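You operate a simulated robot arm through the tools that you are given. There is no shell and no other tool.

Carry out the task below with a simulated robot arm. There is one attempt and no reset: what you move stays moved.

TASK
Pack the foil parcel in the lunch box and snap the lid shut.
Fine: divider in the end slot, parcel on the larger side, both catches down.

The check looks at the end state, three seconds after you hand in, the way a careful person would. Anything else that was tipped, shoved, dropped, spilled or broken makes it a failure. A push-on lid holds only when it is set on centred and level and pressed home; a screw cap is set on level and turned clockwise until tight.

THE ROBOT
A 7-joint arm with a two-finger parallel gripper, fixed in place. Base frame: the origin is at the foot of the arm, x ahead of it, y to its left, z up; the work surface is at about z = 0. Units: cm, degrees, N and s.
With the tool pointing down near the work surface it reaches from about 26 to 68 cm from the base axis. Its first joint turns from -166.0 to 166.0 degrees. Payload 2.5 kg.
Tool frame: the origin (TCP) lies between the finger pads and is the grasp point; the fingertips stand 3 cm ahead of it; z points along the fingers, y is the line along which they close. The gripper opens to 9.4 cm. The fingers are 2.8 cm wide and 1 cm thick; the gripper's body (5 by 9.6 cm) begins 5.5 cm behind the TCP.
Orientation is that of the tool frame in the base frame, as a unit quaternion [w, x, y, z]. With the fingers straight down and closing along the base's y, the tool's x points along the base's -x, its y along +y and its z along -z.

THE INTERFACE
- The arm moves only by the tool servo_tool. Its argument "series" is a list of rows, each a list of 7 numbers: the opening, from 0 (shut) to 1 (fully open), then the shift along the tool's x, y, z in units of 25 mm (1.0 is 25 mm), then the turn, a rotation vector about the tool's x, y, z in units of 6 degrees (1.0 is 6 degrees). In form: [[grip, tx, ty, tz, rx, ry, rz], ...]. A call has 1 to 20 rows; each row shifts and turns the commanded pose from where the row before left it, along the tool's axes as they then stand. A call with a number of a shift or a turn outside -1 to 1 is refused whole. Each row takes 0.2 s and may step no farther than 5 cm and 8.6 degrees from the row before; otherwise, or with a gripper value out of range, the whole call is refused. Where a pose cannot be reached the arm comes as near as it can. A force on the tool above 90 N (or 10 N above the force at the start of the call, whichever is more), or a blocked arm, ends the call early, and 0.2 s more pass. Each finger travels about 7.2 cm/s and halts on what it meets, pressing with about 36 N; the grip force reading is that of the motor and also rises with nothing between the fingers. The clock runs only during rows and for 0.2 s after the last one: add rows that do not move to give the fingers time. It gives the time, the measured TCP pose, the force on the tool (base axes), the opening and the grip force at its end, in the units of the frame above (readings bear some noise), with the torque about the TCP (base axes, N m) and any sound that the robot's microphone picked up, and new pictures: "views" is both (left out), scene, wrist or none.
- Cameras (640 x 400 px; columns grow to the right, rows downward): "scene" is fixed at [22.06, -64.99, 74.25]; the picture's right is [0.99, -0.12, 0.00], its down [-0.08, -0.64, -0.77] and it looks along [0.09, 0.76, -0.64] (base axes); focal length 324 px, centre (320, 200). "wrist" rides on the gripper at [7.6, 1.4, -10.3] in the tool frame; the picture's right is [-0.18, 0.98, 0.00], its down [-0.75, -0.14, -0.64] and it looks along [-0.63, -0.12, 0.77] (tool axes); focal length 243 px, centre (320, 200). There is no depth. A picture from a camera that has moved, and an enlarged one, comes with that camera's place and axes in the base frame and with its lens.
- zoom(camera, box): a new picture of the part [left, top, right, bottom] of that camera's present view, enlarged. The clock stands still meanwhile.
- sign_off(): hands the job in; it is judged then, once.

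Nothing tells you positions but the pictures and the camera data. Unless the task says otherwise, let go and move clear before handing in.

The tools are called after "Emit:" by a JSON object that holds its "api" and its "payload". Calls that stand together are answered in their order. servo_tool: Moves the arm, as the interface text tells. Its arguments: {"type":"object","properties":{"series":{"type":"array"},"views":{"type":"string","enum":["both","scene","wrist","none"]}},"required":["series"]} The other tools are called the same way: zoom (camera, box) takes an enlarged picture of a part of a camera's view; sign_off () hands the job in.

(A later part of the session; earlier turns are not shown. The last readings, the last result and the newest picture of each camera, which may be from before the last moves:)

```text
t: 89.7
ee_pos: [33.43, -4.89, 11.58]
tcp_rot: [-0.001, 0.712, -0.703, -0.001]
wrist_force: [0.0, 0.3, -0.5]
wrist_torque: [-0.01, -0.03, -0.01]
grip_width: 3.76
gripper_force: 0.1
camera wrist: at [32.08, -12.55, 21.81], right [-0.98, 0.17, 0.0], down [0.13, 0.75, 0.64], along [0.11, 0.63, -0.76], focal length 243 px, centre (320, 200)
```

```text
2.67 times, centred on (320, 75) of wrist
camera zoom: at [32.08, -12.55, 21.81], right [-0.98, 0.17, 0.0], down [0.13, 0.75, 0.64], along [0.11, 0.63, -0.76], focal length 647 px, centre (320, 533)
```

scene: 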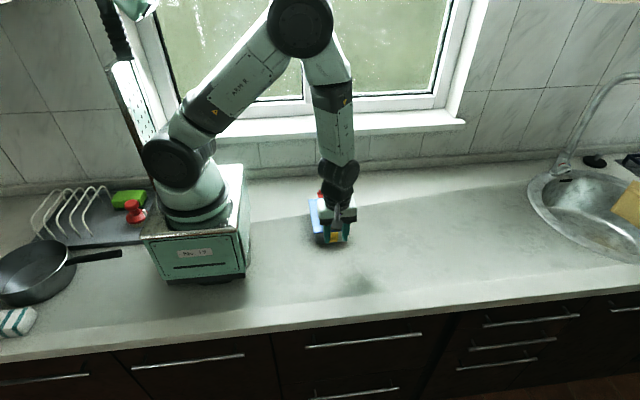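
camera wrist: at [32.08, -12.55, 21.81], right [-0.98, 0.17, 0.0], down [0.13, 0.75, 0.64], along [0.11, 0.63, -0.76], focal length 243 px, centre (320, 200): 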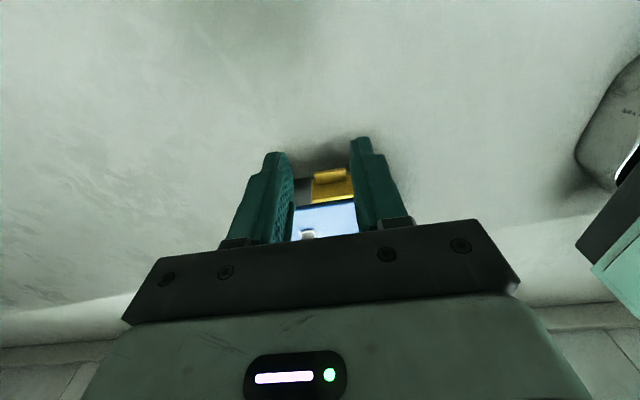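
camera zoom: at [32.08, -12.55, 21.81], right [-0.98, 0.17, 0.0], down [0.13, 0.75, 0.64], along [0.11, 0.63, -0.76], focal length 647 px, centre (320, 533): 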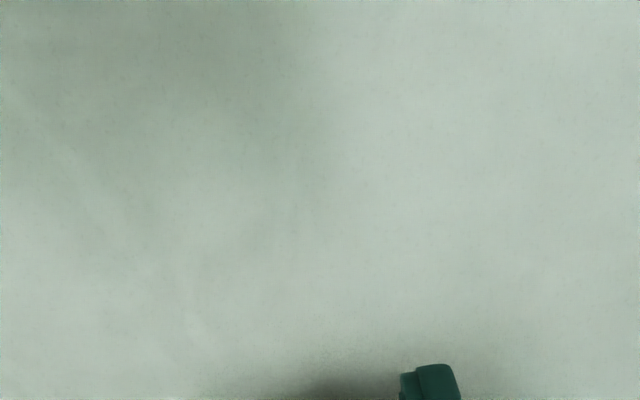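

The wrist camera now faces the front catch. I'll lower for a closer look.

Emit:
{"api": "servo_tool", "payload": {"series": [[0.45, -0.1, 0, 0.6, 0, 0, 0], [0.45, 0, 0, 0.8, 0, 0, 0], [0.45, 0, 0, 0.8, 0, 0, 0], [0.45, 0, 0, 0.2, 0, 0, 0], [0.45, 0, 0, 0, 0, 0, 0]], "views": "wrist"}}

Emit:
{"api": "zoom", "payload": {"camera": "wrist", "box": [240, 120, 420, 240]}}

Emit:
{"api": "zoom", "payload": {"camera": "scene", "box": [304, 190, 360, 250]}}

```text
t: 90.9
ee_pos: [33.56, -4.72, 5.58]
tcp_rot: [-0.002, 0.71, -0.704, 0.0]
wrist_force: [0.0, -0.9, 0.3]
wrist_torque: [0.01, -0.01, -0.01]
grip_width: 4.2
gripper_force: 0.0
camera wrist: at [32.06, -12.26, 15.83], right [-0.98, 0.17, 0.0], down [0.13, 0.75, 0.64], along [0.11, 0.63, -0.76], focal length 243 px, centre (320, 200)
```

wrist: 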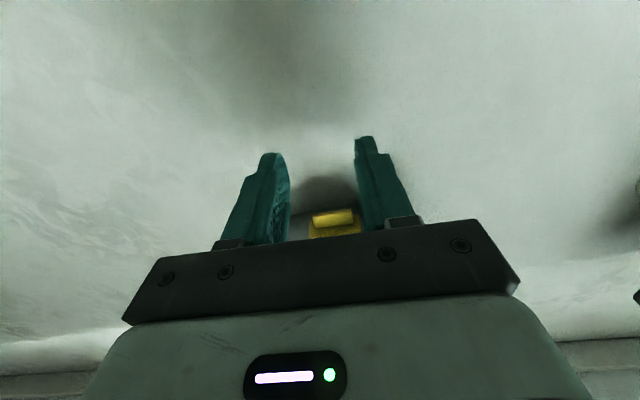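

```text
3.33 times, centred on (330, 180) of wrist
camera zoom: at [32.06, -12.26, 15.83], right [-0.98, 0.17, 0.0], down [0.13, 0.75, 0.64], along [0.11, 0.63, -0.76], focal length 809 px, centre (287, 267)
```

zoom: 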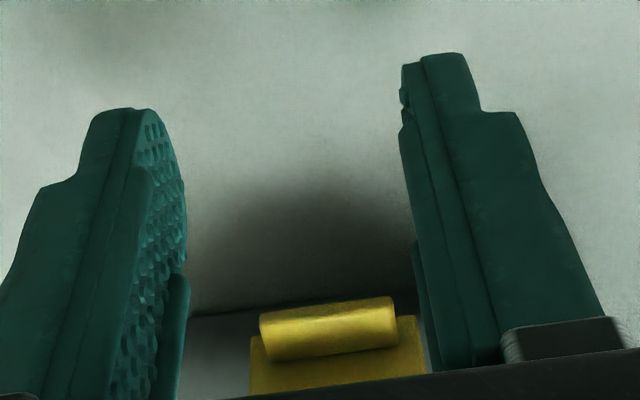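

```text
6.67 times, centred on (332, 220) of scene
camera zoom: at [22.06, -64.99, 74.25], right [0.99, -0.12, 0.0], down [-0.08, -0.64, -0.77], along [0.09, 0.76, -0.64], focal length 2161 px, centre (240, 67)
```

zoom: 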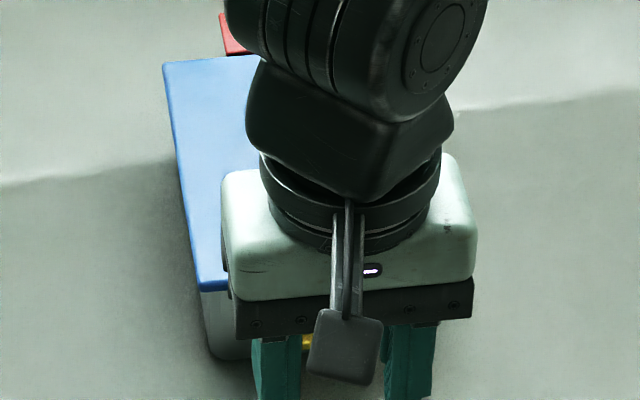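

I can see the ridge clearly, about x 31.8–34.8 and z≈2.8. I'll slide the open fingers in around its two ends without touching the flap.

Emit:
{"api": "servo_tool", "payload": {"series": [[0.45, 0, 0.08, 0.2, 0, 0, 0], [0.45, -0.3, 0, 0.2, 0, 0, 0], [0.45, -0.5, 0, 0, 0, 0, 0], [0.45, -0.5, 0, 0, 0, 0, 0], [0.45, -0.3, 0, 0, 0, 0, 0], [0.45, 0, 0, 0, 0, 0, 0]], "views": "wrist"}}

Emit:
{"api": "zoom", "payload": {"camera": "wrist", "box": [240, 120, 420, 240]}}

Emit:
{"api": "zoom", "payload": {"camera": "scene", "box": [304, 200, 360, 260]}}

```text
t: 92.3
ee_pos: [33.31, -0.71, 4.58]
tcp_rot: [-0.002, 0.711, -0.703, -0.001]
wrist_force: [0.5, -0.7, 0.1]
wrist_torque: [0.01, 0.0, 0.0]
grip_width: 4.22
gripper_force: 0.1
camera wrist: at [31.86, -8.26, 14.79], right [-0.98, 0.17, 0.0], down [0.13, 0.75, 0.64], along [0.11, 0.63, -0.76], focal length 243 px, centre (320, 200)
```

wrist: 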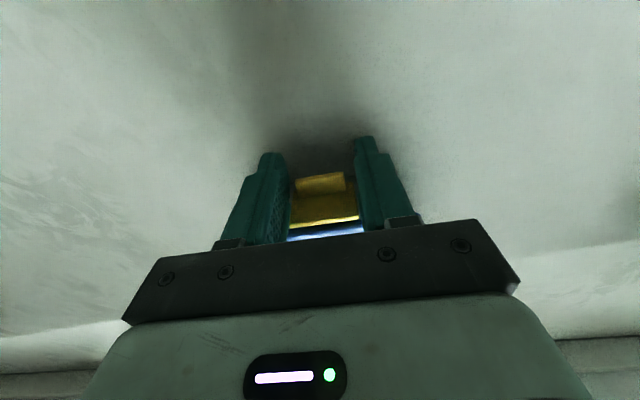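

```text
3.33 times, centred on (330, 180) of wrist
camera zoom: at [31.86, -8.26, 14.79], right [-0.98, 0.17, 0.0], down [0.13, 0.75, 0.64], along [0.11, 0.63, -0.76], focal length 809 px, centre (287, 267)
```

zoom: 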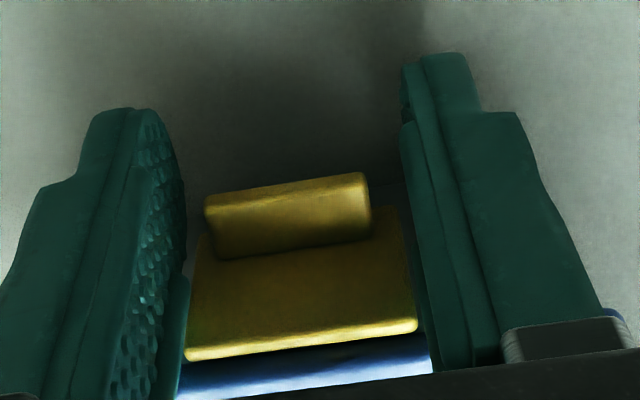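

```text
6.67 times, centred on (332, 230) of scene
camera zoom: at [22.06, -64.99, 74.25], right [0.99, -0.12, 0.0], down [-0.08, -0.64, -0.77], along [0.09, 0.76, -0.64], focal length 2161 px, centre (240, 0)
```

zoom: 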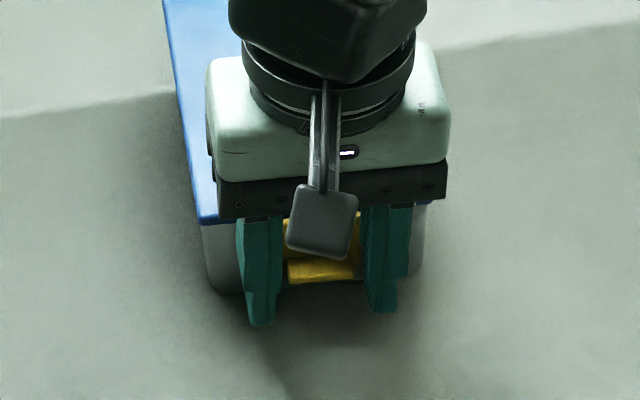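

The fingers straddle the ridge's ends cleanly. I'll close on it and give a very gentle outward tug to see if the catch is latched.

Emit:
{"api": "servo_tool", "payload": {"series": [[0.2, 0, 0, 0, 0, 0, 0], [0.2, 0, 0, 0, 0, 0, 0], [0.2, 0, 0, 0, 0, 0, 0]], "views": "wrist"}}

Emit:
{"api": "zoom", "payload": {"camera": "wrist", "box": [240, 120, 420, 240]}}

```text
t: 93.1
ee_pos: [33.31, -0.74, 4.51]
tcp_rot: [-0.002, 0.71, -0.704, -0.001]
wrist_force: [1.9, -1.1, 1.3]
wrist_torque: [0.01, -0.04, -0.07]
grip_width: 2.88
gripper_force: 36.4
camera wrist: at [31.87, -8.27, 14.79], right [-0.98, 0.17, 0.0], down [0.13, 0.75, 0.64], along [0.11, 0.63, -0.76], focal length 243 px, centre (320, 200)
```

wrist: 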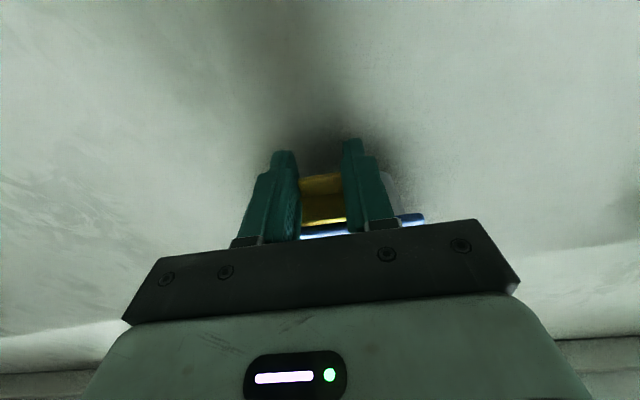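

```text
3.33 times, centred on (330, 180) of wrist
camera zoom: at [31.87, -8.27, 14.79], right [-0.98, 0.17, 0.0], down [0.13, 0.75, 0.64], along [0.11, 0.63, -0.76], focal length 809 px, centre (287, 267)
```

zoom: 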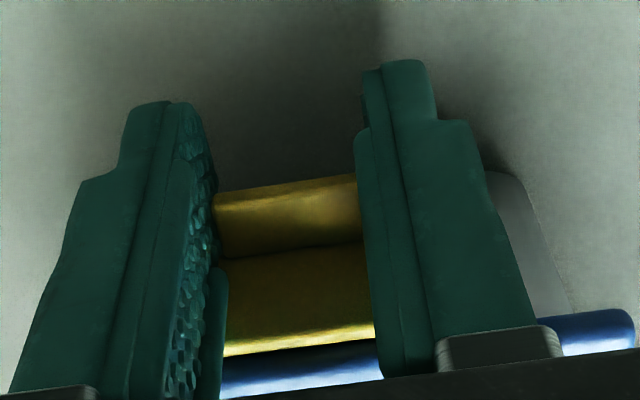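

The ridge is held. Now a small outward tug of 0.15 cm.

Emit:
{"api": "servo_tool", "payload": {"series": [[0.2, 0.03, 0, 0, 0, 0, 0], [0.2, 0.03, 0, 0, 0, 0, 0], [0.2, 0, 0, 0, 0, 0, 0]], "views": "wrist"}}

Emit:
{"api": "zoom", "payload": {"camera": "wrist", "box": [240, 120, 420, 240]}}

Emit:
{"api": "zoom", "payload": {"camera": "scene", "box": [304, 190, 360, 250]}}

```text
t: 93.9
ee_pos: [33.26, -0.91, 4.61]
tcp_rot: [-0.001, 0.71, -0.704, 0.0]
wrist_force: [2.5, 0.2, -0.6]
wrist_torque: [-0.02, -0.04, -0.14]
grip_width: 2.87
gripper_force: 35.8
camera wrist: at [31.83, -8.43, 14.81], right [-0.98, 0.17, 0.0], down [0.13, 0.75, 0.64], along [0.11, 0.63, -0.77], focal length 243 px, centre (320, 200)
```

wrist: 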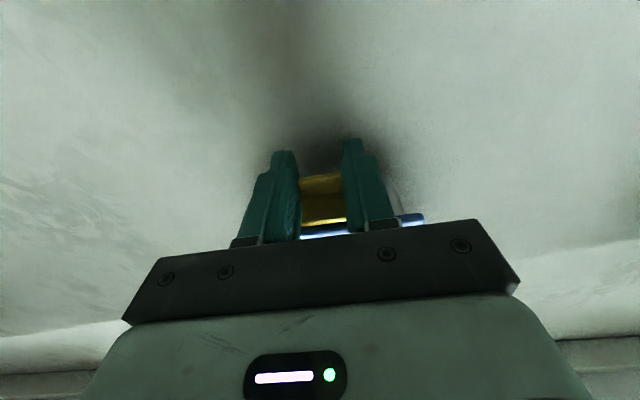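

```text
3.33 times, centred on (330, 180) of wrist
camera zoom: at [31.83, -8.43, 14.81], right [-0.98, 0.17, 0.0], down [0.13, 0.75, 0.64], along [0.11, 0.63, -0.77], focal length 809 px, centre (287, 267)
```

zoom: 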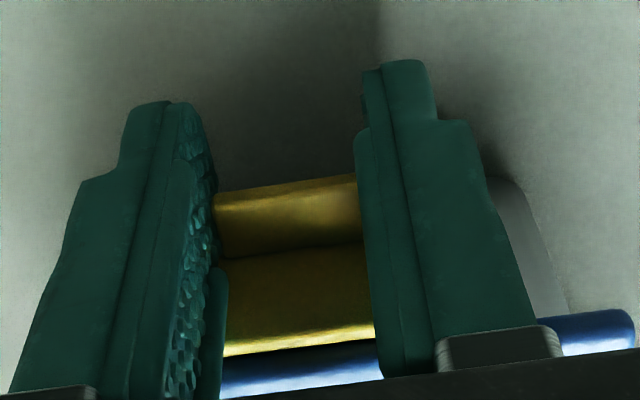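

```text
6.67 times, centred on (332, 220) of scene
camera zoom: at [22.06, -64.99, 74.25], right [0.99, -0.12, 0.0], down [-0.08, -0.64, -0.77], along [0.09, 0.76, -0.64], focal length 2161 px, centre (240, 67)
```

zoom: 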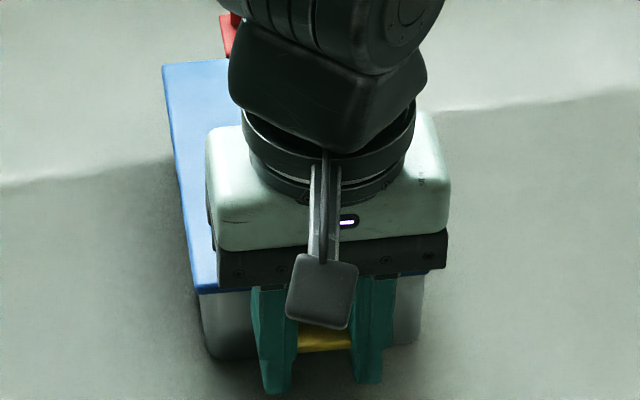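

The tug met almost no force and the lid seems to have followed slightly. I'll tug another 0.3 cm and compare lid and box positions.

Emit:
{"api": "servo_tool", "payload": {"series": [[0.2, 0.06, 0, 0, 0, 0, 0], [0.2, 0.06, 0, 0, 0, 0, 0], [0.2, 0, 0, 0, 0, 0, 0]], "views": "none"}}

Emit:
{"api": "zoom", "payload": {"camera": "scene", "box": [304, 190, 360, 250]}}

Emit:
{"api": "zoom", "payload": {"camera": "wrist", "box": [240, 120, 420, 240]}}

Emit:
{"api": "zoom", "payload": {"camera": "scene", "box": [310, 220, 354, 248]}}

```text
t: 94.7
ee_pos: [33.3, -1.1, 4.57]
tcp_rot: [-0.001, 0.711, -0.703, -0.001]
wrist_force: [0.0, 2.8, 0.1]
wrist_torque: [-0.02, -0.02, 0.07]
grip_width: 2.86
gripper_force: 36.1
```

```text
6.67 times, centred on (332, 220) of scene
camera zoom: at [22.06, -64.99, 74.25], right [0.99, -0.12, 0.0], down [-0.08, -0.64, -0.77], along [0.09, 0.76, -0.64], focal length 2161 px, centre (240, 67)
```

zoom: 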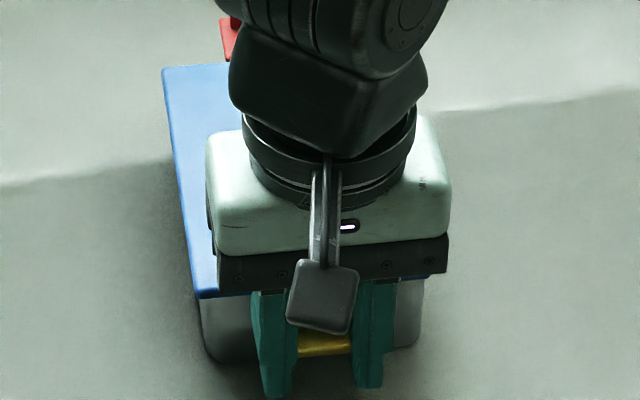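

```text
3.33 times, centred on (330, 180) of wrist
camera zoom: at [31.81, -8.7, 14.81], right [-0.98, 0.17, 0.0], down [0.13, 0.75, 0.64], along [0.11, 0.63, -0.76], focal length 809 px, centre (287, 267)
```

zoom: 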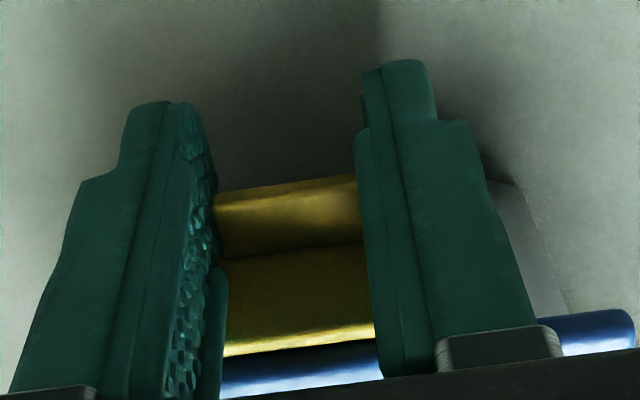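

```text
14.29 times, centred on (332, 234) of scene
camera zoom: at [22.06, -64.99, 74.25], right [0.99, -0.12, 0.0], down [-0.08, -0.64, -0.77], along [0.09, 0.76, -0.64], focal length 4631 px, centre (149, -286)
```

zoom: 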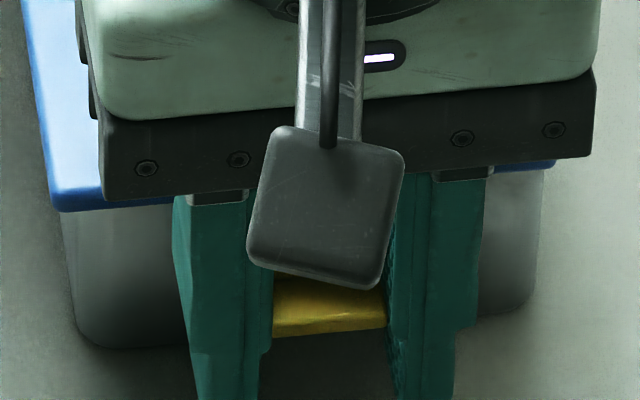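

The lid slid forward about 0.4 cm with the tug because the clamped ridge couldn't pivot, so that test told me little. I'll push it straight back to centre while I still hold the ridge.

Emit:
{"api": "servo_tool", "payload": {"series": [[0.2, -0.06, 0, 0, 0, 0, 0], [0.2, -0.06, 0, 0, 0, 0, 0], [0.2, -0.06, 0, 0, 0, 0, 0], [0.2, 0, 0, 0, 0, 0, 0]], "views": "none"}}

Emit:
{"api": "zoom", "payload": {"camera": "scene", "box": [310, 220, 354, 248]}}

Emit:
{"api": "zoom", "payload": {"camera": "scene", "box": [304, 190, 360, 250]}}

```text
t: 95.7
ee_pos: [33.3, -0.74, 4.65]
tcp_rot: [-0.001, 0.711, -0.704, 0.0]
wrist_force: [-0.6, -3.4, -0.3]
wrist_torque: [-0.12, -0.01, -0.01]
grip_width: 2.85
gripper_force: 36.2
```

```text
14.29 times, centred on (332, 234) of scene
camera zoom: at [22.06, -64.99, 74.25], right [0.99, -0.12, 0.0], down [-0.08, -0.64, -0.77], along [0.09, 0.76, -0.64], focal length 4631 px, centre (149, -286)
```

zoom: 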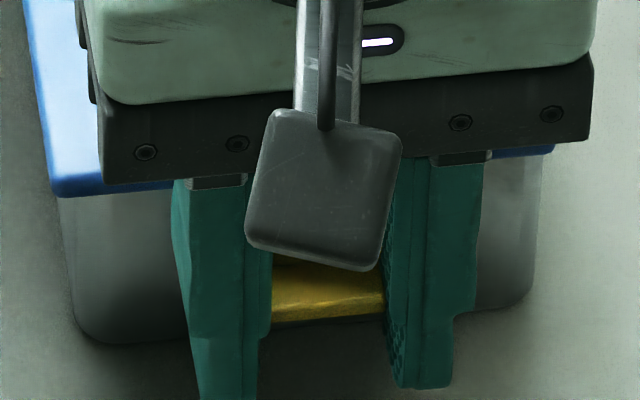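

```text
6.67 times, centred on (332, 220) of scene
camera zoom: at [22.06, -64.99, 74.25], right [0.99, -0.12, 0.0], down [-0.08, -0.64, -0.77], along [0.09, 0.76, -0.64], focal length 2161 px, centre (240, 67)
```

zoom: 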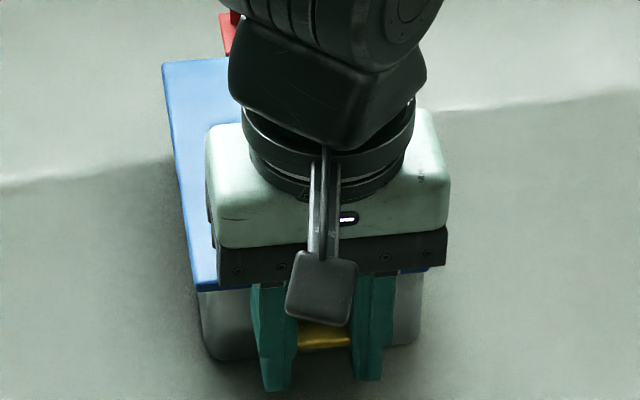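

The lid is back where it was. Now I'll apply a pure closing twist to the clamped ridge in small increments, so the box isn't pushed, and watch for a click.

Emit:
{"api": "servo_tool", "payload": {"series": [[0.2, -0.004, 0, 0.0135, 0, -0.167, 0], [0.2, -0.004, 0, 0.0135, 0, -0.167, 0], [0.2, 0, 0, 0, 0, 0, 0]], "views": "none"}}

Emit:
{"api": "servo_tool", "payload": {"series": [[0.2, -0.004, 0, 0.0135, 0, -0.167, 0], [0.2, -0.004, 0, 0.0135, 0, -0.167, 0], [0.2, 0, 0, 0, 0, 0, 0]], "views": "none"}}

Emit:
{"api": "zoom", "payload": {"camera": "scene", "box": [304, 190, 360, 250]}}

```text
t: 96.5
ee_pos: [33.41, -0.64, 4.5]
tcp_rot: [-0.014, 0.711, -0.703, -0.013]
wrist_force: [0.0, -3.3, -0.6]
wrist_torque: [-0.2, -0.04, -0.02]
grip_width: 2.9
gripper_force: 36.1
```

```text
t: 97.3
ee_pos: [33.31, -0.65, 4.49]
tcp_rot: [-0.026, 0.711, -0.702, -0.026]
wrist_force: [-0.7, -2.0, -0.9]
wrist_torque: [-0.15, 0.04, -0.03]
grip_width: 2.88
gripper_force: 36.2
```

```text
6.67 times, centred on (332, 220) of scene
camera zoom: at [22.06, -64.99, 74.25], right [0.99, -0.12, 0.0], down [-0.08, -0.64, -0.77], along [0.09, 0.76, -0.64], focal length 2161 px, centre (240, 67)
```

zoom: 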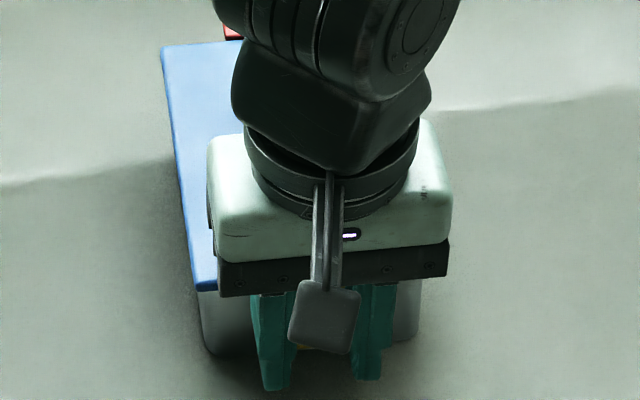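

The twist just tilts the lid's back up, so the flap is already at its closed stop relative to the lid. I'll undo the twist exactly, let the lid settle level, and release.

Emit:
{"api": "servo_tool", "payload": {"series": [[0.2, 0.004, 0, -0.0135, 0, 0.167, 0], [0.2, 0.004, 0, -0.0135, 0, 0.167, 0], [0.2, 0.004, 0, -0.0135, 0, 0.167, 0], [0.2, 0.004, 0, -0.0135, 0, 0.167, 0], [0.2, 0, 0, 0, 0, 0, 0]], "views": "none"}}

Emit:
{"api": "zoom", "payload": {"camera": "scene", "box": [304, 190, 360, 250]}}

```text
t: 98.5
ee_pos: [33.34, -0.69, 4.62]
tcp_rot: [-0.001, 0.71, -0.704, 0.001]
wrist_force: [-1.0, 0.4, -1.1]
wrist_torque: [0.02, -0.01, 0.04]
grip_width: 2.86
gripper_force: 35.9
```

```text
6.67 times, centred on (332, 220) of scene
camera zoom: at [22.06, -64.99, 74.25], right [0.99, -0.12, 0.0], down [-0.08, -0.64, -0.77], along [0.09, 0.76, -0.64], focal length 2161 px, centre (240, 67)
```

zoom: 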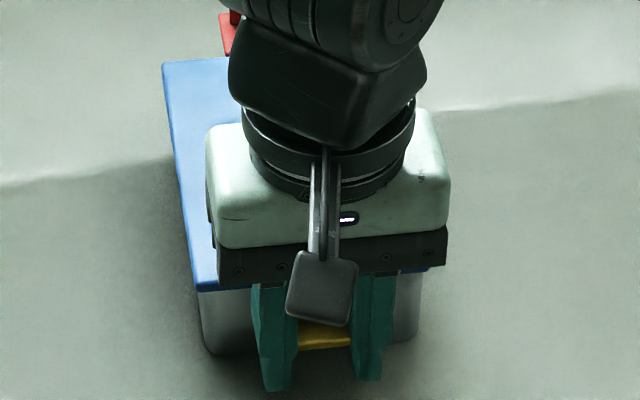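

The lid is back level. I'll release the ridge and back straight out.

Emit:
{"api": "servo_tool", "payload": {"series": [[0.45, 0, 0, 0, 0, 0, 0], [0.45, 0, 0, 0, 0, 0, 0], [0.45, 0.4, 0, 0, 0, 0, 0], [0.45, 0.8, 0, 0, 0, 0, 0], [0.45, 0.8, 0, -0.3, 0, 0, 0], [0.45, 0.2, 0, -0.8, 0, 0, 0], [0.45, 0, 0.8, -0.8, 0, 0, 0], [0.45, 0, 0.9, -0.4, 0, 0, 0], [0.45, 0, 0, 0, 0, 0, 0]], "views": "both"}}

Emit:
{"api": "zoom", "payload": {"camera": "scene", "box": [304, 185, 360, 250]}}

Emit:
{"api": "zoom", "payload": {"camera": "scene", "box": [310, 220, 354, 250]}}

Emit:
{"api": "zoom", "payload": {"camera": "scene", "box": [308, 184, 352, 214]}}

```text
t: 100.5
ee_pos: [29.11, -6.3, 10.3]
tcp_rot: [-0.001, 0.71, -0.704, -0.001]
wrist_force: [-0.1, 0.1, 0.5]
wrist_torque: [0.0, 0.01, 0.0]
grip_width: 4.26
gripper_force: 0.2
camera wrist: at [27.6, -13.87, 20.55], right [-0.98, 0.17, 0.0], down [0.13, 0.75, 0.64], along [0.11, 0.63, -0.77], focal length 243 px, centre (320, 200)
```

scene: 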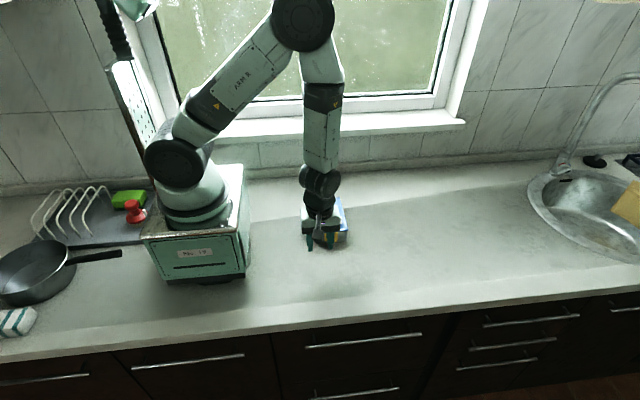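
wrist: 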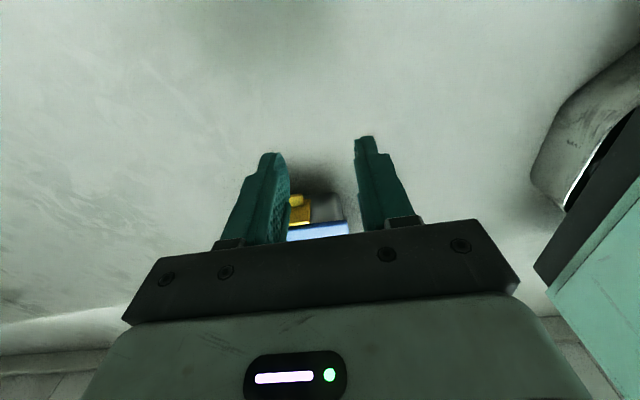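

```text
6.15 times, centred on (332, 218) of scene
camera zoom: at [22.06, -64.99, 74.25], right [0.99, -0.12, 0.0], down [-0.08, -0.64, -0.77], along [0.09, 0.76, -0.64], focal length 1995 px, centre (246, 92)
```

zoom: 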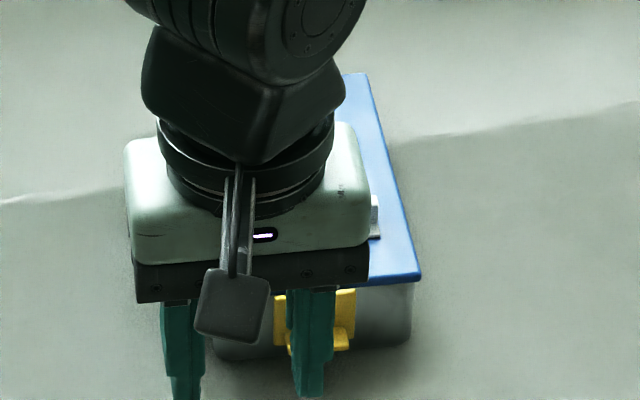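

```text
13.33 times, centred on (332, 235) of scene
camera zoom: at [22.06, -64.99, 74.25], right [0.99, -0.12, 0.0], down [-0.08, -0.64, -0.77], along [0.09, 0.76, -0.64], focal length 4322 px, centre (160, -267)
```

zoom: 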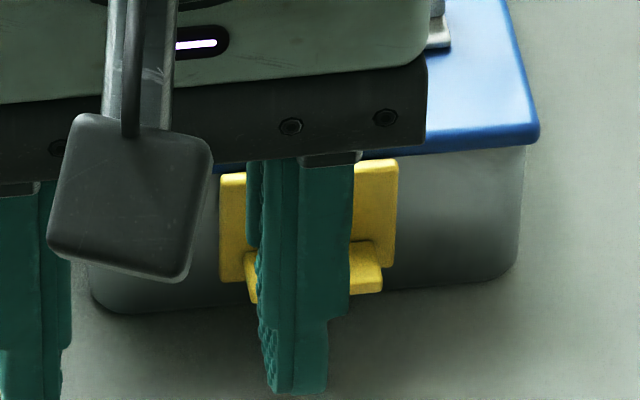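

```text
13.33 times, centred on (330, 199) of scene
camera zoom: at [22.06, -64.99, 74.25], right [0.99, -0.12, 0.0], down [-0.08, -0.64, -0.77], along [0.09, 0.76, -0.64], focal length 4322 px, centre (187, 213)
```

zoom: 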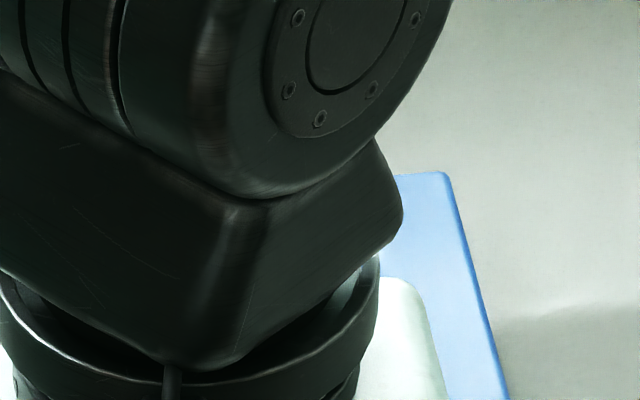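

The yellow catch is fully down and the lid sits properly. Now I'll rise, rotate the gripper back and close the fist to work on the red catch at the back.

Emit:
{"api": "servo_tool", "payload": {"series": [[0.45, 0, 0, -0.8, 0, 0, 0], [0.3, 0, 0, -0.8, 0, 0, 1], [0, 0, 0, -0.8, 0, 0, 1], [0, 0, 0, 0, 0, 0, 1], [0, 0, 0, 0, 0, 0, 1], [0, 0, 0, 0, 0, 0, 1], [0, 0, 0, 0, 0, 0, 1], [0, 0, 0, 0, 0, 0, 1], [0, 0, 0, 0, 0, 0, 1], [0, 0, 0, 0, 0, 0, 1], [0, 0, 0, 0, 0, 0, 1], [0, 0, 0, 0, 0, 0, 1], [0, 0, 0, 0, 0, 0, 1], [0, 0, 0, 0, 0, 0, 1], [0, 0, 0, 0, 0, 0, 1], [0, 0, 0, 0, 0, 0, 1], [0, 0, 0, 0, 0, 0, 0]], "views": "none"}}

Emit:
{"api": "servo_tool", "payload": {"series": [[0, -0.15, 0.6, 0, 0, 0, 0], [0, -0.2, 0.95, 0, 0, 0, 0], [0, -0.2, 0.95, 0, 0, 0, 0], [0, -0.2, 0.95, 0, 0, 0, 0], [0, -0.2, 0.95, 0, 0, 0, 0], [0, -0.2, 0.95, 0, 0, 0, 0], [0, -0.2, 0.95, 0, 0, 0, 0], [0, -0.2, 0.95, 0, 0, 0, 0], [0, -0.1, 0.95, 0, 0, 0, 0], [0, -0.05, 0.7, 0, 0, 0, 0], [0, 0, 0.5, 0, 0, 0, 0], [0, 0, 0, 0, 0, 0, 0], [0, 0, 0, 0, 0, 0, 0]], "views": "both"}}

Emit:
{"api": "zoom", "payload": {"camera": "scene", "box": [304, 185, 360, 250]}}

Emit:
{"api": "zoom", "payload": {"camera": "wrist", "box": [120, 0, 440, 200]}}

```text
t: 104.1
ee_pos: [29.14, -6.23, 16.36]
tcp_rot: [0.001, -0.005, 1.0, 0.001]
wrist_force: [0.0, -0.8, 0.3]
wrist_torque: [0.0, -0.02, 0.03]
grip_width: 0.0
gripper_force: 32.5
```

```text
t: 106.9
ee_pos: [33.28, 17.34, 16.39]
tcp_rot: [0.001, -0.004, 1.0, 0.001]
wrist_force: [0.0, 0.7, -0.2]
wrist_torque: [0.03, -0.01, -0.01]
grip_width: 0.01
gripper_force: 33.1
camera wrist: at [25.43, 18.76, 26.65], right [0.17, 0.98, 0.0], down [0.75, -0.14, 0.64], along [0.63, -0.11, -0.77], focal length 243 px, centre (320, 200)
```

scene: 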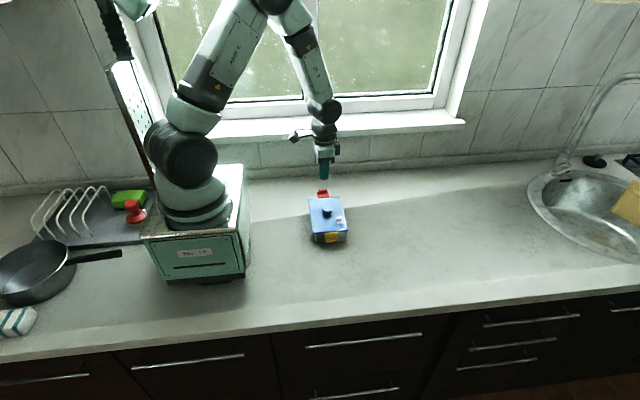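
wrist: 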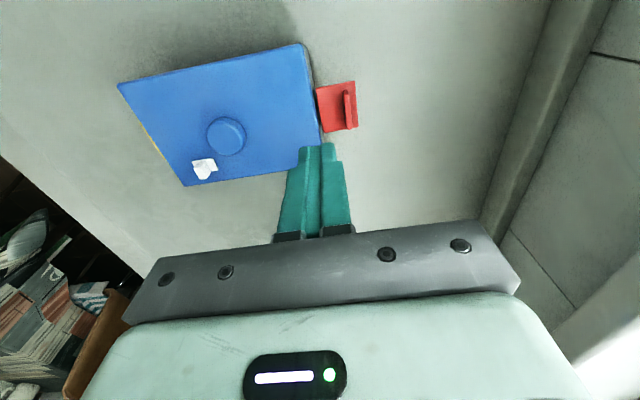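

```text
6.15 times, centred on (332, 218) of scene
camera zoom: at [22.06, -64.99, 74.25], right [0.99, -0.12, 0.0], down [-0.08, -0.64, -0.77], along [0.09, 0.76, -0.64], focal length 1995 px, centre (246, 92)
```

zoom: 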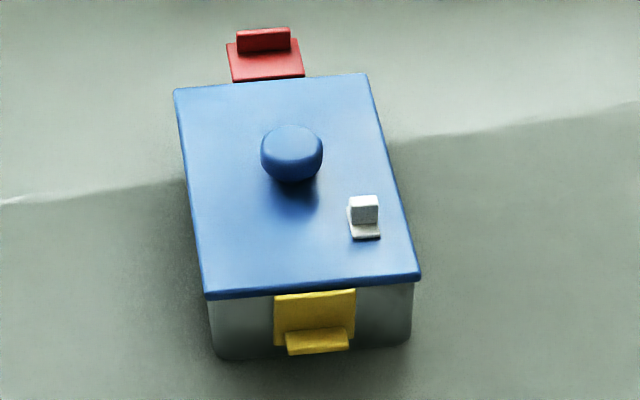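

```text
2.00 times, centred on (280, 100) of wrist
camera zoom: at [25.43, 18.76, 26.65], right [0.17, 0.98, 0.0], down [0.75, -0.14, 0.64], along [0.63, -0.11, -0.77], focal length 485 px, centre (400, 400)
```

zoom: 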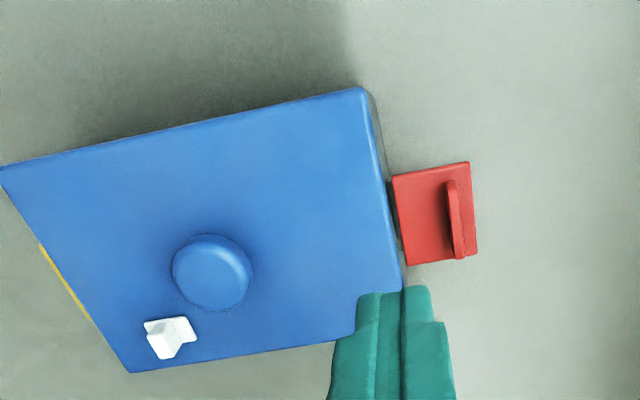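

The lid is level, with yellow down. The red flap spans x 31.2–35.2 and y 17.2–20.5, with its ridge at about y 19.5. I'll position the fist between its hinge and ridge and lower.

Emit:
{"api": "servo_tool", "payload": {"series": [[0, 0, 0.388, 0.3, 0, 0, 0], [0, 0, 0, 0.8, 0, 0, 0], [0, 0, 0, 0.8, 0, 0, 0], [0, 0, 0, 0.8, 0, 0, 0], [0, 0, 0, 0, 0, 0, 0]], "views": "wrist"}}

Emit:
{"api": "zoom", "payload": {"camera": "wrist", "box": [250, 100, 390, 200]}}

Emit:
{"api": "zoom", "payload": {"camera": "scene", "box": [304, 180, 360, 245]}}

```text
t: 108.1
ee_pos: [33.19, 18.38, 9.76]
tcp_rot: [0.001, -0.005, 1.0, 0.002]
wrist_force: [0.5, -1.0, 0.0]
wrist_torque: [0.01, -0.01, 0.0]
grip_width: 0.01
gripper_force: 32.5
camera wrist: at [25.44, 19.7, 19.84], right [0.17, 0.98, 0.0], down [0.75, -0.14, 0.64], along [0.63, -0.11, -0.77], focal length 243 px, centre (320, 200)
```

wrist: 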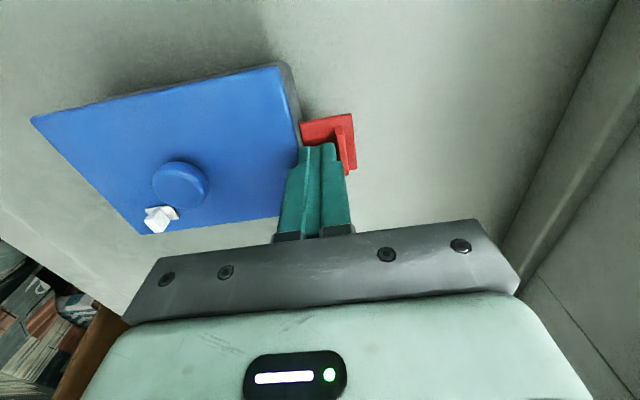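

```text
4.00 times, centred on (320, 150) of wrist
camera zoom: at [25.44, 19.7, 19.84], right [0.17, 0.98, 0.0], down [0.75, -0.14, 0.64], along [0.63, -0.11, -0.77], focal length 970 px, centre (320, 400)
```

zoom: 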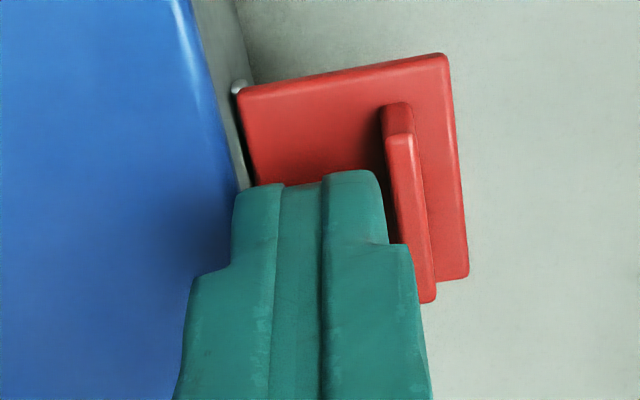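

```text
6.15 times, centred on (332, 212) of scene
camera zoom: at [22.06, -64.99, 74.25], right [0.99, -0.12, 0.0], down [-0.08, -0.64, -0.77], along [0.09, 0.76, -0.64], focal length 1995 px, centre (246, 123)
```

zoom: 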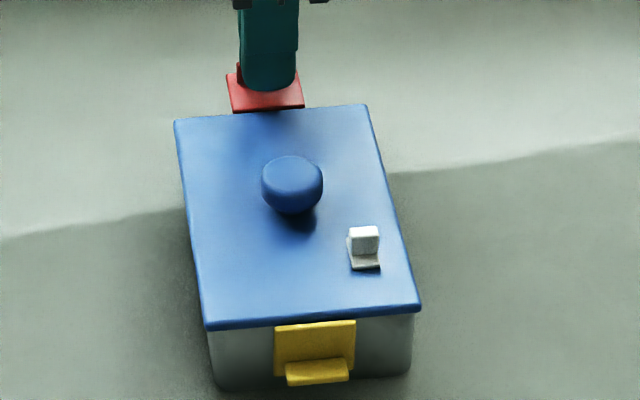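

The fist sits neatly in the pocket between hinge and ridge. I'll press down in steps as before, stopping short of loading the ridge.

Emit:
{"api": "servo_tool", "payload": {"series": [[0, 0, 0.03, 0.1, 0, 0, 0], [0, 0, 0, 0.12, 0, 0, 0], [0, 0, 0, 0.12, 0, 0, 0], [0, 0, 0, 0, 0, 0, 0]], "views": "none"}}

Emit:
{"api": "servo_tool", "payload": {"series": [[0, 0, 0, 0.12, 0, 0, 0], [0, 0, 0, 0.12, 0, 0, 0], [0, 0, 0, 0.12, 0, 0, 0], [0, 0, 0, 0, 0, 0, 0]], "views": "wrist"}}

Emit:
{"api": "zoom", "payload": {"camera": "wrist", "box": [250, 100, 390, 200]}}

Emit:
{"api": "zoom", "payload": {"camera": "scene", "box": [304, 180, 360, 245]}}

```text
t: 109.1
ee_pos: [33.31, 18.34, 8.83]
tcp_rot: [0.001, -0.005, 1.0, 0.002]
wrist_force: [0.4, 0.1, 0.6]
wrist_torque: [0.01, -0.01, -0.01]
grip_width: 0.01
gripper_force: 32.9
```

```text
t: 110.1
ee_pos: [33.15, 18.41, 7.77]
tcp_rot: [0.002, -0.004, 1.0, 0.001]
wrist_force: [0.5, 2.8, 1.0]
wrist_torque: [0.09, -0.02, -0.01]
grip_width: 0.01
gripper_force: 33.4
camera wrist: at [25.4, 19.79, 18.1], right [0.17, 0.98, 0.0], down [0.75, -0.14, 0.64], along [0.63, -0.11, -0.77], focal length 243 px, centre (320, 200)
```

wrist: 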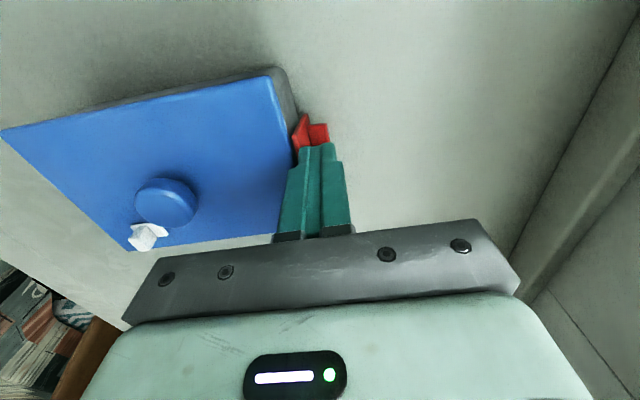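

```text
4.00 times, centred on (320, 150) of wrist
camera zoom: at [25.4, 19.79, 18.1], right [0.17, 0.98, 0.0], down [0.75, -0.14, 0.64], along [0.63, -0.11, -0.77], focal length 970 px, centre (320, 400)
```

zoom: 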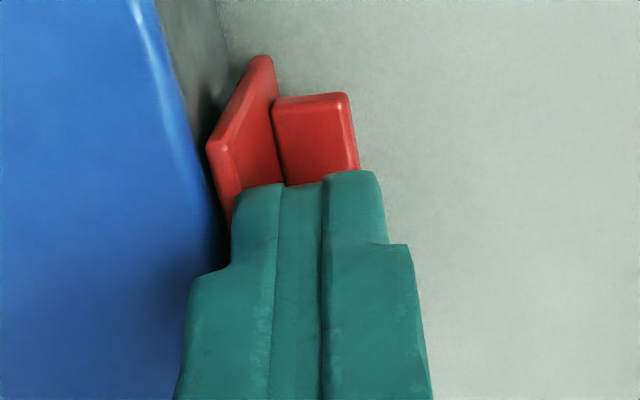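

```text
6.15 times, centred on (332, 212) of scene
camera zoom: at [22.06, -64.99, 74.25], right [0.99, -0.12, 0.0], down [-0.08, -0.64, -0.77], along [0.09, 0.76, -0.64], focal length 1995 px, centre (246, 123)
```

zoom: 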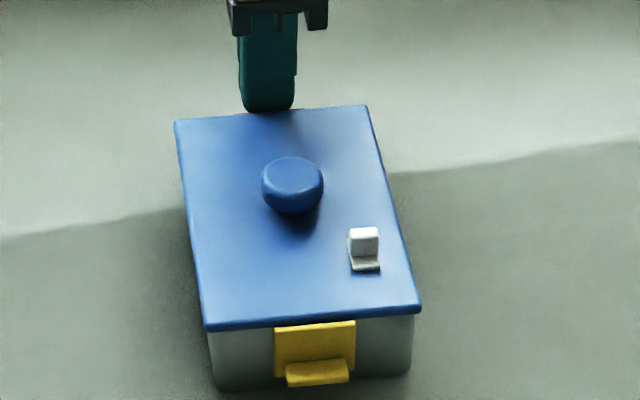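

The red flap has folded most of the way down and the lid stayed in place. I'll continue down a bit.

Emit:
{"api": "servo_tool", "payload": {"series": [[0, 0, 0.01, 0.12, 0, 0, 0], [0, 0, 0.01, 0.12, 0, 0, 0], [0, 0, 0, 0, 0, 0, 0]], "views": "none"}}

Emit:
{"api": "servo_tool", "payload": {"series": [[0, 0, 0, 0.12, 0, 0, 0], [0, 0, 0, 0.12, 0, 0, 0], [0, 0, 0, 0, 0, 0, 0]], "views": "wrist"}}

Emit:
{"api": "zoom", "payload": {"camera": "wrist", "box": [250, 100, 390, 200]}}

Emit:
{"api": "zoom", "payload": {"camera": "scene", "box": [304, 180, 360, 245]}}

```text
t: 110.9
ee_pos: [33.08, 18.5, 7.25]
tcp_rot: [0.001, -0.005, 1.0, 0.001]
wrist_force: [0.2, 4.7, 3.1]
wrist_torque: [0.14, -0.04, 0.02]
grip_width: 0.0
gripper_force: 32.8
```

```text
t: 111.7
ee_pos: [33.06, 18.42, 6.67]
tcp_rot: [0.0, -0.004, 1.0, 0.001]
wrist_force: [0.5, 3.8, 0.1]
wrist_torque: [0.11, 0.02, 0.01]
grip_width: 0.01
gripper_force: 33.0
camera wrist: at [25.35, 19.8, 16.85], right [0.18, 0.98, 0.0], down [0.76, -0.14, 0.64], along [0.63, -0.11, -0.77], focal length 243 px, centre (320, 200)
```

wrist: 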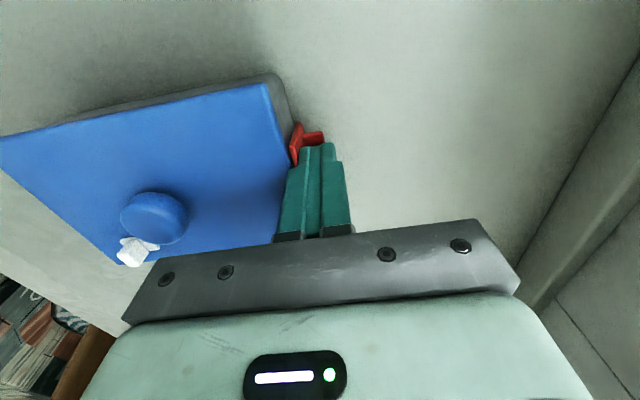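

```text
4.00 times, centred on (320, 150) of wrist
camera zoom: at [25.35, 19.8, 16.85], right [0.18, 0.98, 0.0], down [0.76, -0.14, 0.64], along [0.63, -0.11, -0.77], focal length 970 px, centre (320, 400)
```

zoom: 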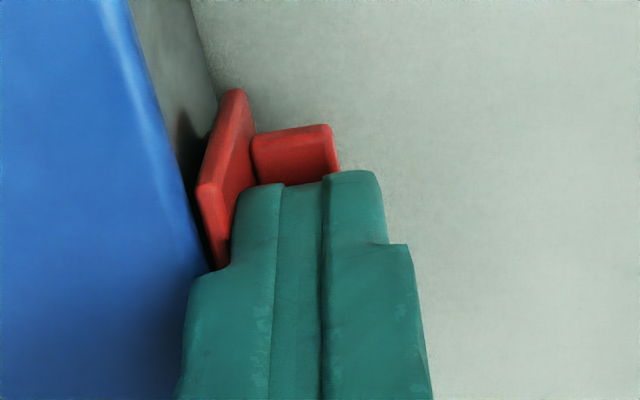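

```text
6.15 times, centred on (332, 212) of scene
camera zoom: at [22.06, -64.99, 74.25], right [0.99, -0.12, 0.0], down [-0.08, -0.64, -0.77], along [0.09, 0.76, -0.64], focal length 1995 px, centre (246, 123)
```

zoom: 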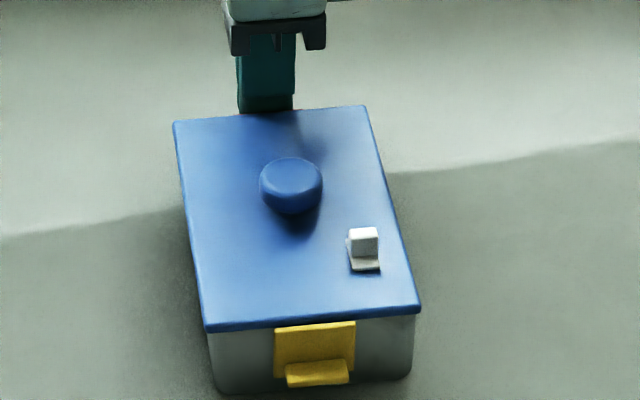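

The red flap is nearly vertical. I'll back up and out, then come in from outside the flap to push it flat, as I did for the yellow one.

Emit:
{"api": "servo_tool", "payload": {"series": [[0, 0, 0.08, -0.1, 0, 0, 0], [0, 0, 0.05, -0.5, 0, 0, 0], [0, 0, 0.1, -0.8, 0, 0, 0], [0, 0, 0.8, -0.6, 0, 0, 0], [0, 0, 0.8, 0, 0, 0, 0], [0, 0, 0.2, 0.6, 0, 0, 0], [0, 0, 0, 0.8, 0, 0, 0], [0, 0, 0, 0.8, 0, 0, 0], [0, 0, 0, 0.6, 0, 0, 0], [0, 0, 0, 0, 0, 0, 0]], "views": "wrist"}}

Emit:
{"api": "zoom", "payload": {"camera": "wrist", "box": [180, 60, 360, 180]}}

Emit:
{"api": "zoom", "payload": {"camera": "scene", "box": [304, 180, 360, 245]}}

```text
t: 113.9
ee_pos: [33.17, 23.47, 4.63]
tcp_rot: [0.001, -0.004, 1.0, 0.002]
wrist_force: [0.1, 0.5, 0.1]
wrist_torque: [0.01, 0.03, 0.01]
grip_width: 0.0
gripper_force: 32.9
camera wrist: at [25.41, 24.9, 14.98], right [0.18, 0.98, 0.0], down [0.75, -0.14, 0.64], along [0.63, -0.11, -0.77], focal length 243 px, centre (320, 200)
```

wrist: 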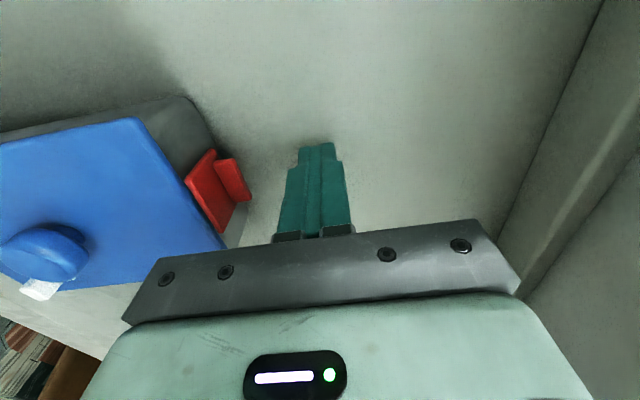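

```text
3.33 times, centred on (270, 120) of wrist
camera zoom: at [25.41, 24.9, 14.98], right [0.18, 0.98, 0.0], down [0.75, -0.14, 0.64], along [0.63, -0.11, -0.77], focal length 809 px, centre (487, 467)
```

zoom: 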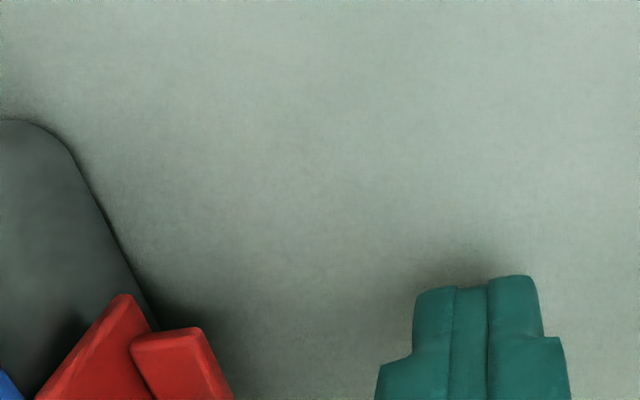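

```text
6.15 times, centred on (332, 212) of scene
camera zoom: at [22.06, -64.99, 74.25], right [0.99, -0.12, 0.0], down [-0.08, -0.64, -0.77], along [0.09, 0.76, -0.64], focal length 1995 px, centre (246, 123)
```

zoom: 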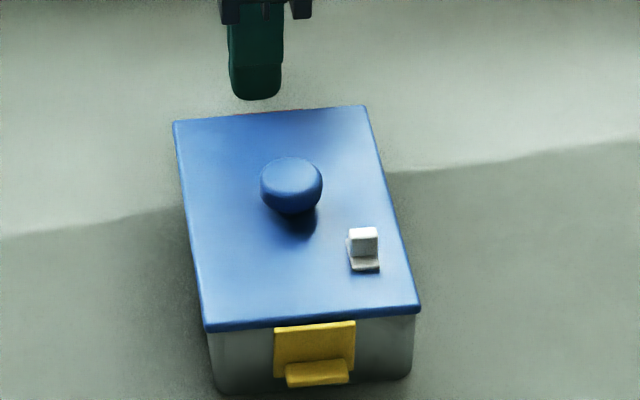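

I'll zoom on the red catch from this side to judge its angle.

Emit:
{"api": "zoom", "payload": {"camera": "wrist", "box": [140, 90, 300, 240]}}

Emit:
{"api": "zoom", "payload": {"camera": "wrist", "box": [170, 130, 270, 210]}}

```text
2.67 times, centred on (220, 165) of wrist
camera zoom: at [25.41, 24.9, 14.98], right [0.18, 0.98, 0.0], down [0.75, -0.14, 0.64], along [0.63, -0.11, -0.77], focal length 647 px, centre (587, 293)
```

zoom: 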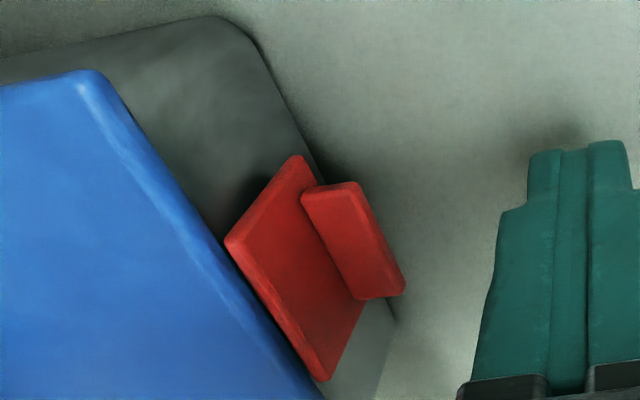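

```text
5.00 times, centred on (220, 170) of wrist
camera zoom: at [25.41, 24.9, 14.98], right [0.18, 0.98, 0.0], down [0.75, -0.14, 0.64], along [0.63, -0.11, -0.77], focal length 1213 px, centre (820, 350)
```

zoom: 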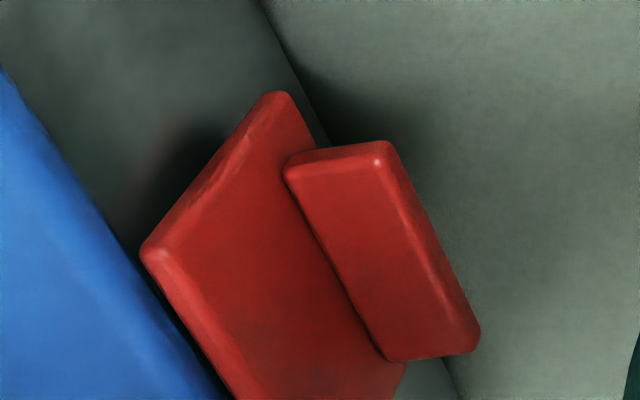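

The red flap is about 4° short of vertical. I'll push its ridge gently toward the box until I feel contact.

Emit:
{"api": "servo_tool", "payload": {"series": [[0, 0, -0.5, 0, 0, 0, 0], [0, 0, -0.5, 0, 0, 0, 0], [0, 0, -0.3, 0, 0, 0, 0], [0, 0, -0.12, 0, 0, 0, 0], [0, 0, 0, 0, 0, 0, 0]], "views": "none"}}

Emit:
{"api": "servo_tool", "payload": {"series": [[0, 0, -0.04, 0, 0, 0, 0], [0, 0, -0.04, 0, 0, 0, 0], [0, 0, 0, 0, 0, 0, 0]], "views": "none"}}

Emit:
{"api": "servo_tool", "payload": {"series": [[0, 0, -0.04, 0, 0, 0, 0], [0, 0, -0.04, 0, 0, 0, 0], [0, 0, 0, 0, 0, 0, 0]], "views": "wrist"}}

Emit:
{"api": "zoom", "payload": {"camera": "wrist", "box": [220, 90, 380, 210]}}

Emit:
{"api": "zoom", "payload": {"camera": "scene", "box": [304, 180, 360, 245]}}

```text
t: 115.1
ee_pos: [33.09, 19.95, 4.67]
tcp_rot: [0.001, -0.005, 1.0, 0.002]
wrist_force: [-0.8, 0.2, -0.4]
wrist_torque: [-0.03, 0.0, 0.01]
grip_width: 0.01
gripper_force: 33.0
```

```text
t: 115.9
ee_pos: [33.15, 19.59, 4.68]
tcp_rot: [0.0, -0.004, 1.0, 0.002]
wrist_force: [-0.1, 0.7, 0.0]
wrist_torque: [0.02, 0.01, 0.0]
grip_width: 0.01
gripper_force: 32.9
```

```text
t: 116.7
ee_pos: [33.17, 19.67, 4.65]
tcp_rot: [0.001, -0.005, 1.0, 0.002]
wrist_force: [-0.1, 3.7, 0.4]
wrist_torque: [0.07, -0.03, -0.02]
grip_width: 0.02
gripper_force: 32.9
camera wrist: at [25.39, 20.96, 14.95], right [0.17, 0.98, 0.0], down [0.75, -0.14, 0.64], along [0.63, -0.11, -0.77], focal length 243 px, centre (320, 200)
```

wrist: 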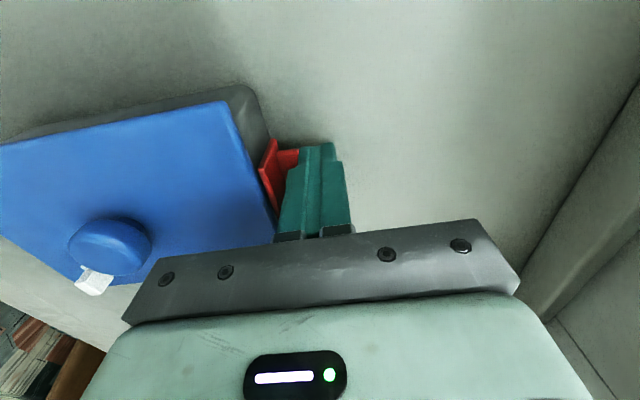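

```text
3.33 times, centred on (300, 150) of wrist
camera zoom: at [25.39, 20.96, 14.95], right [0.17, 0.98, 0.0], down [0.75, -0.14, 0.64], along [0.63, -0.11, -0.77], focal length 809 px, centre (387, 367)
```

zoom: 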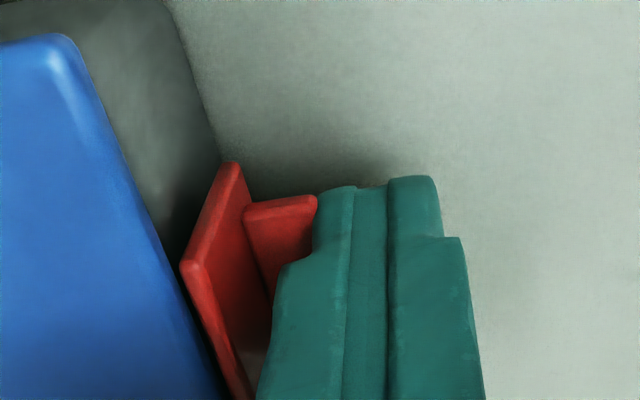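

```text
6.15 times, centred on (332, 212) of scene
camera zoom: at [22.06, -64.99, 74.25], right [0.99, -0.12, 0.0], down [-0.08, -0.64, -0.77], along [0.09, 0.76, -0.64], focal length 1995 px, centre (246, 123)
```

zoom: 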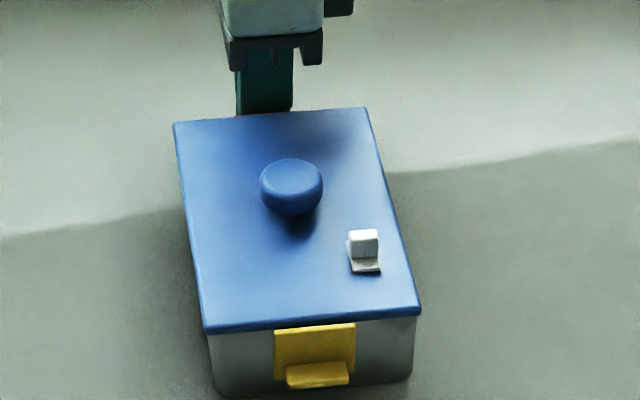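

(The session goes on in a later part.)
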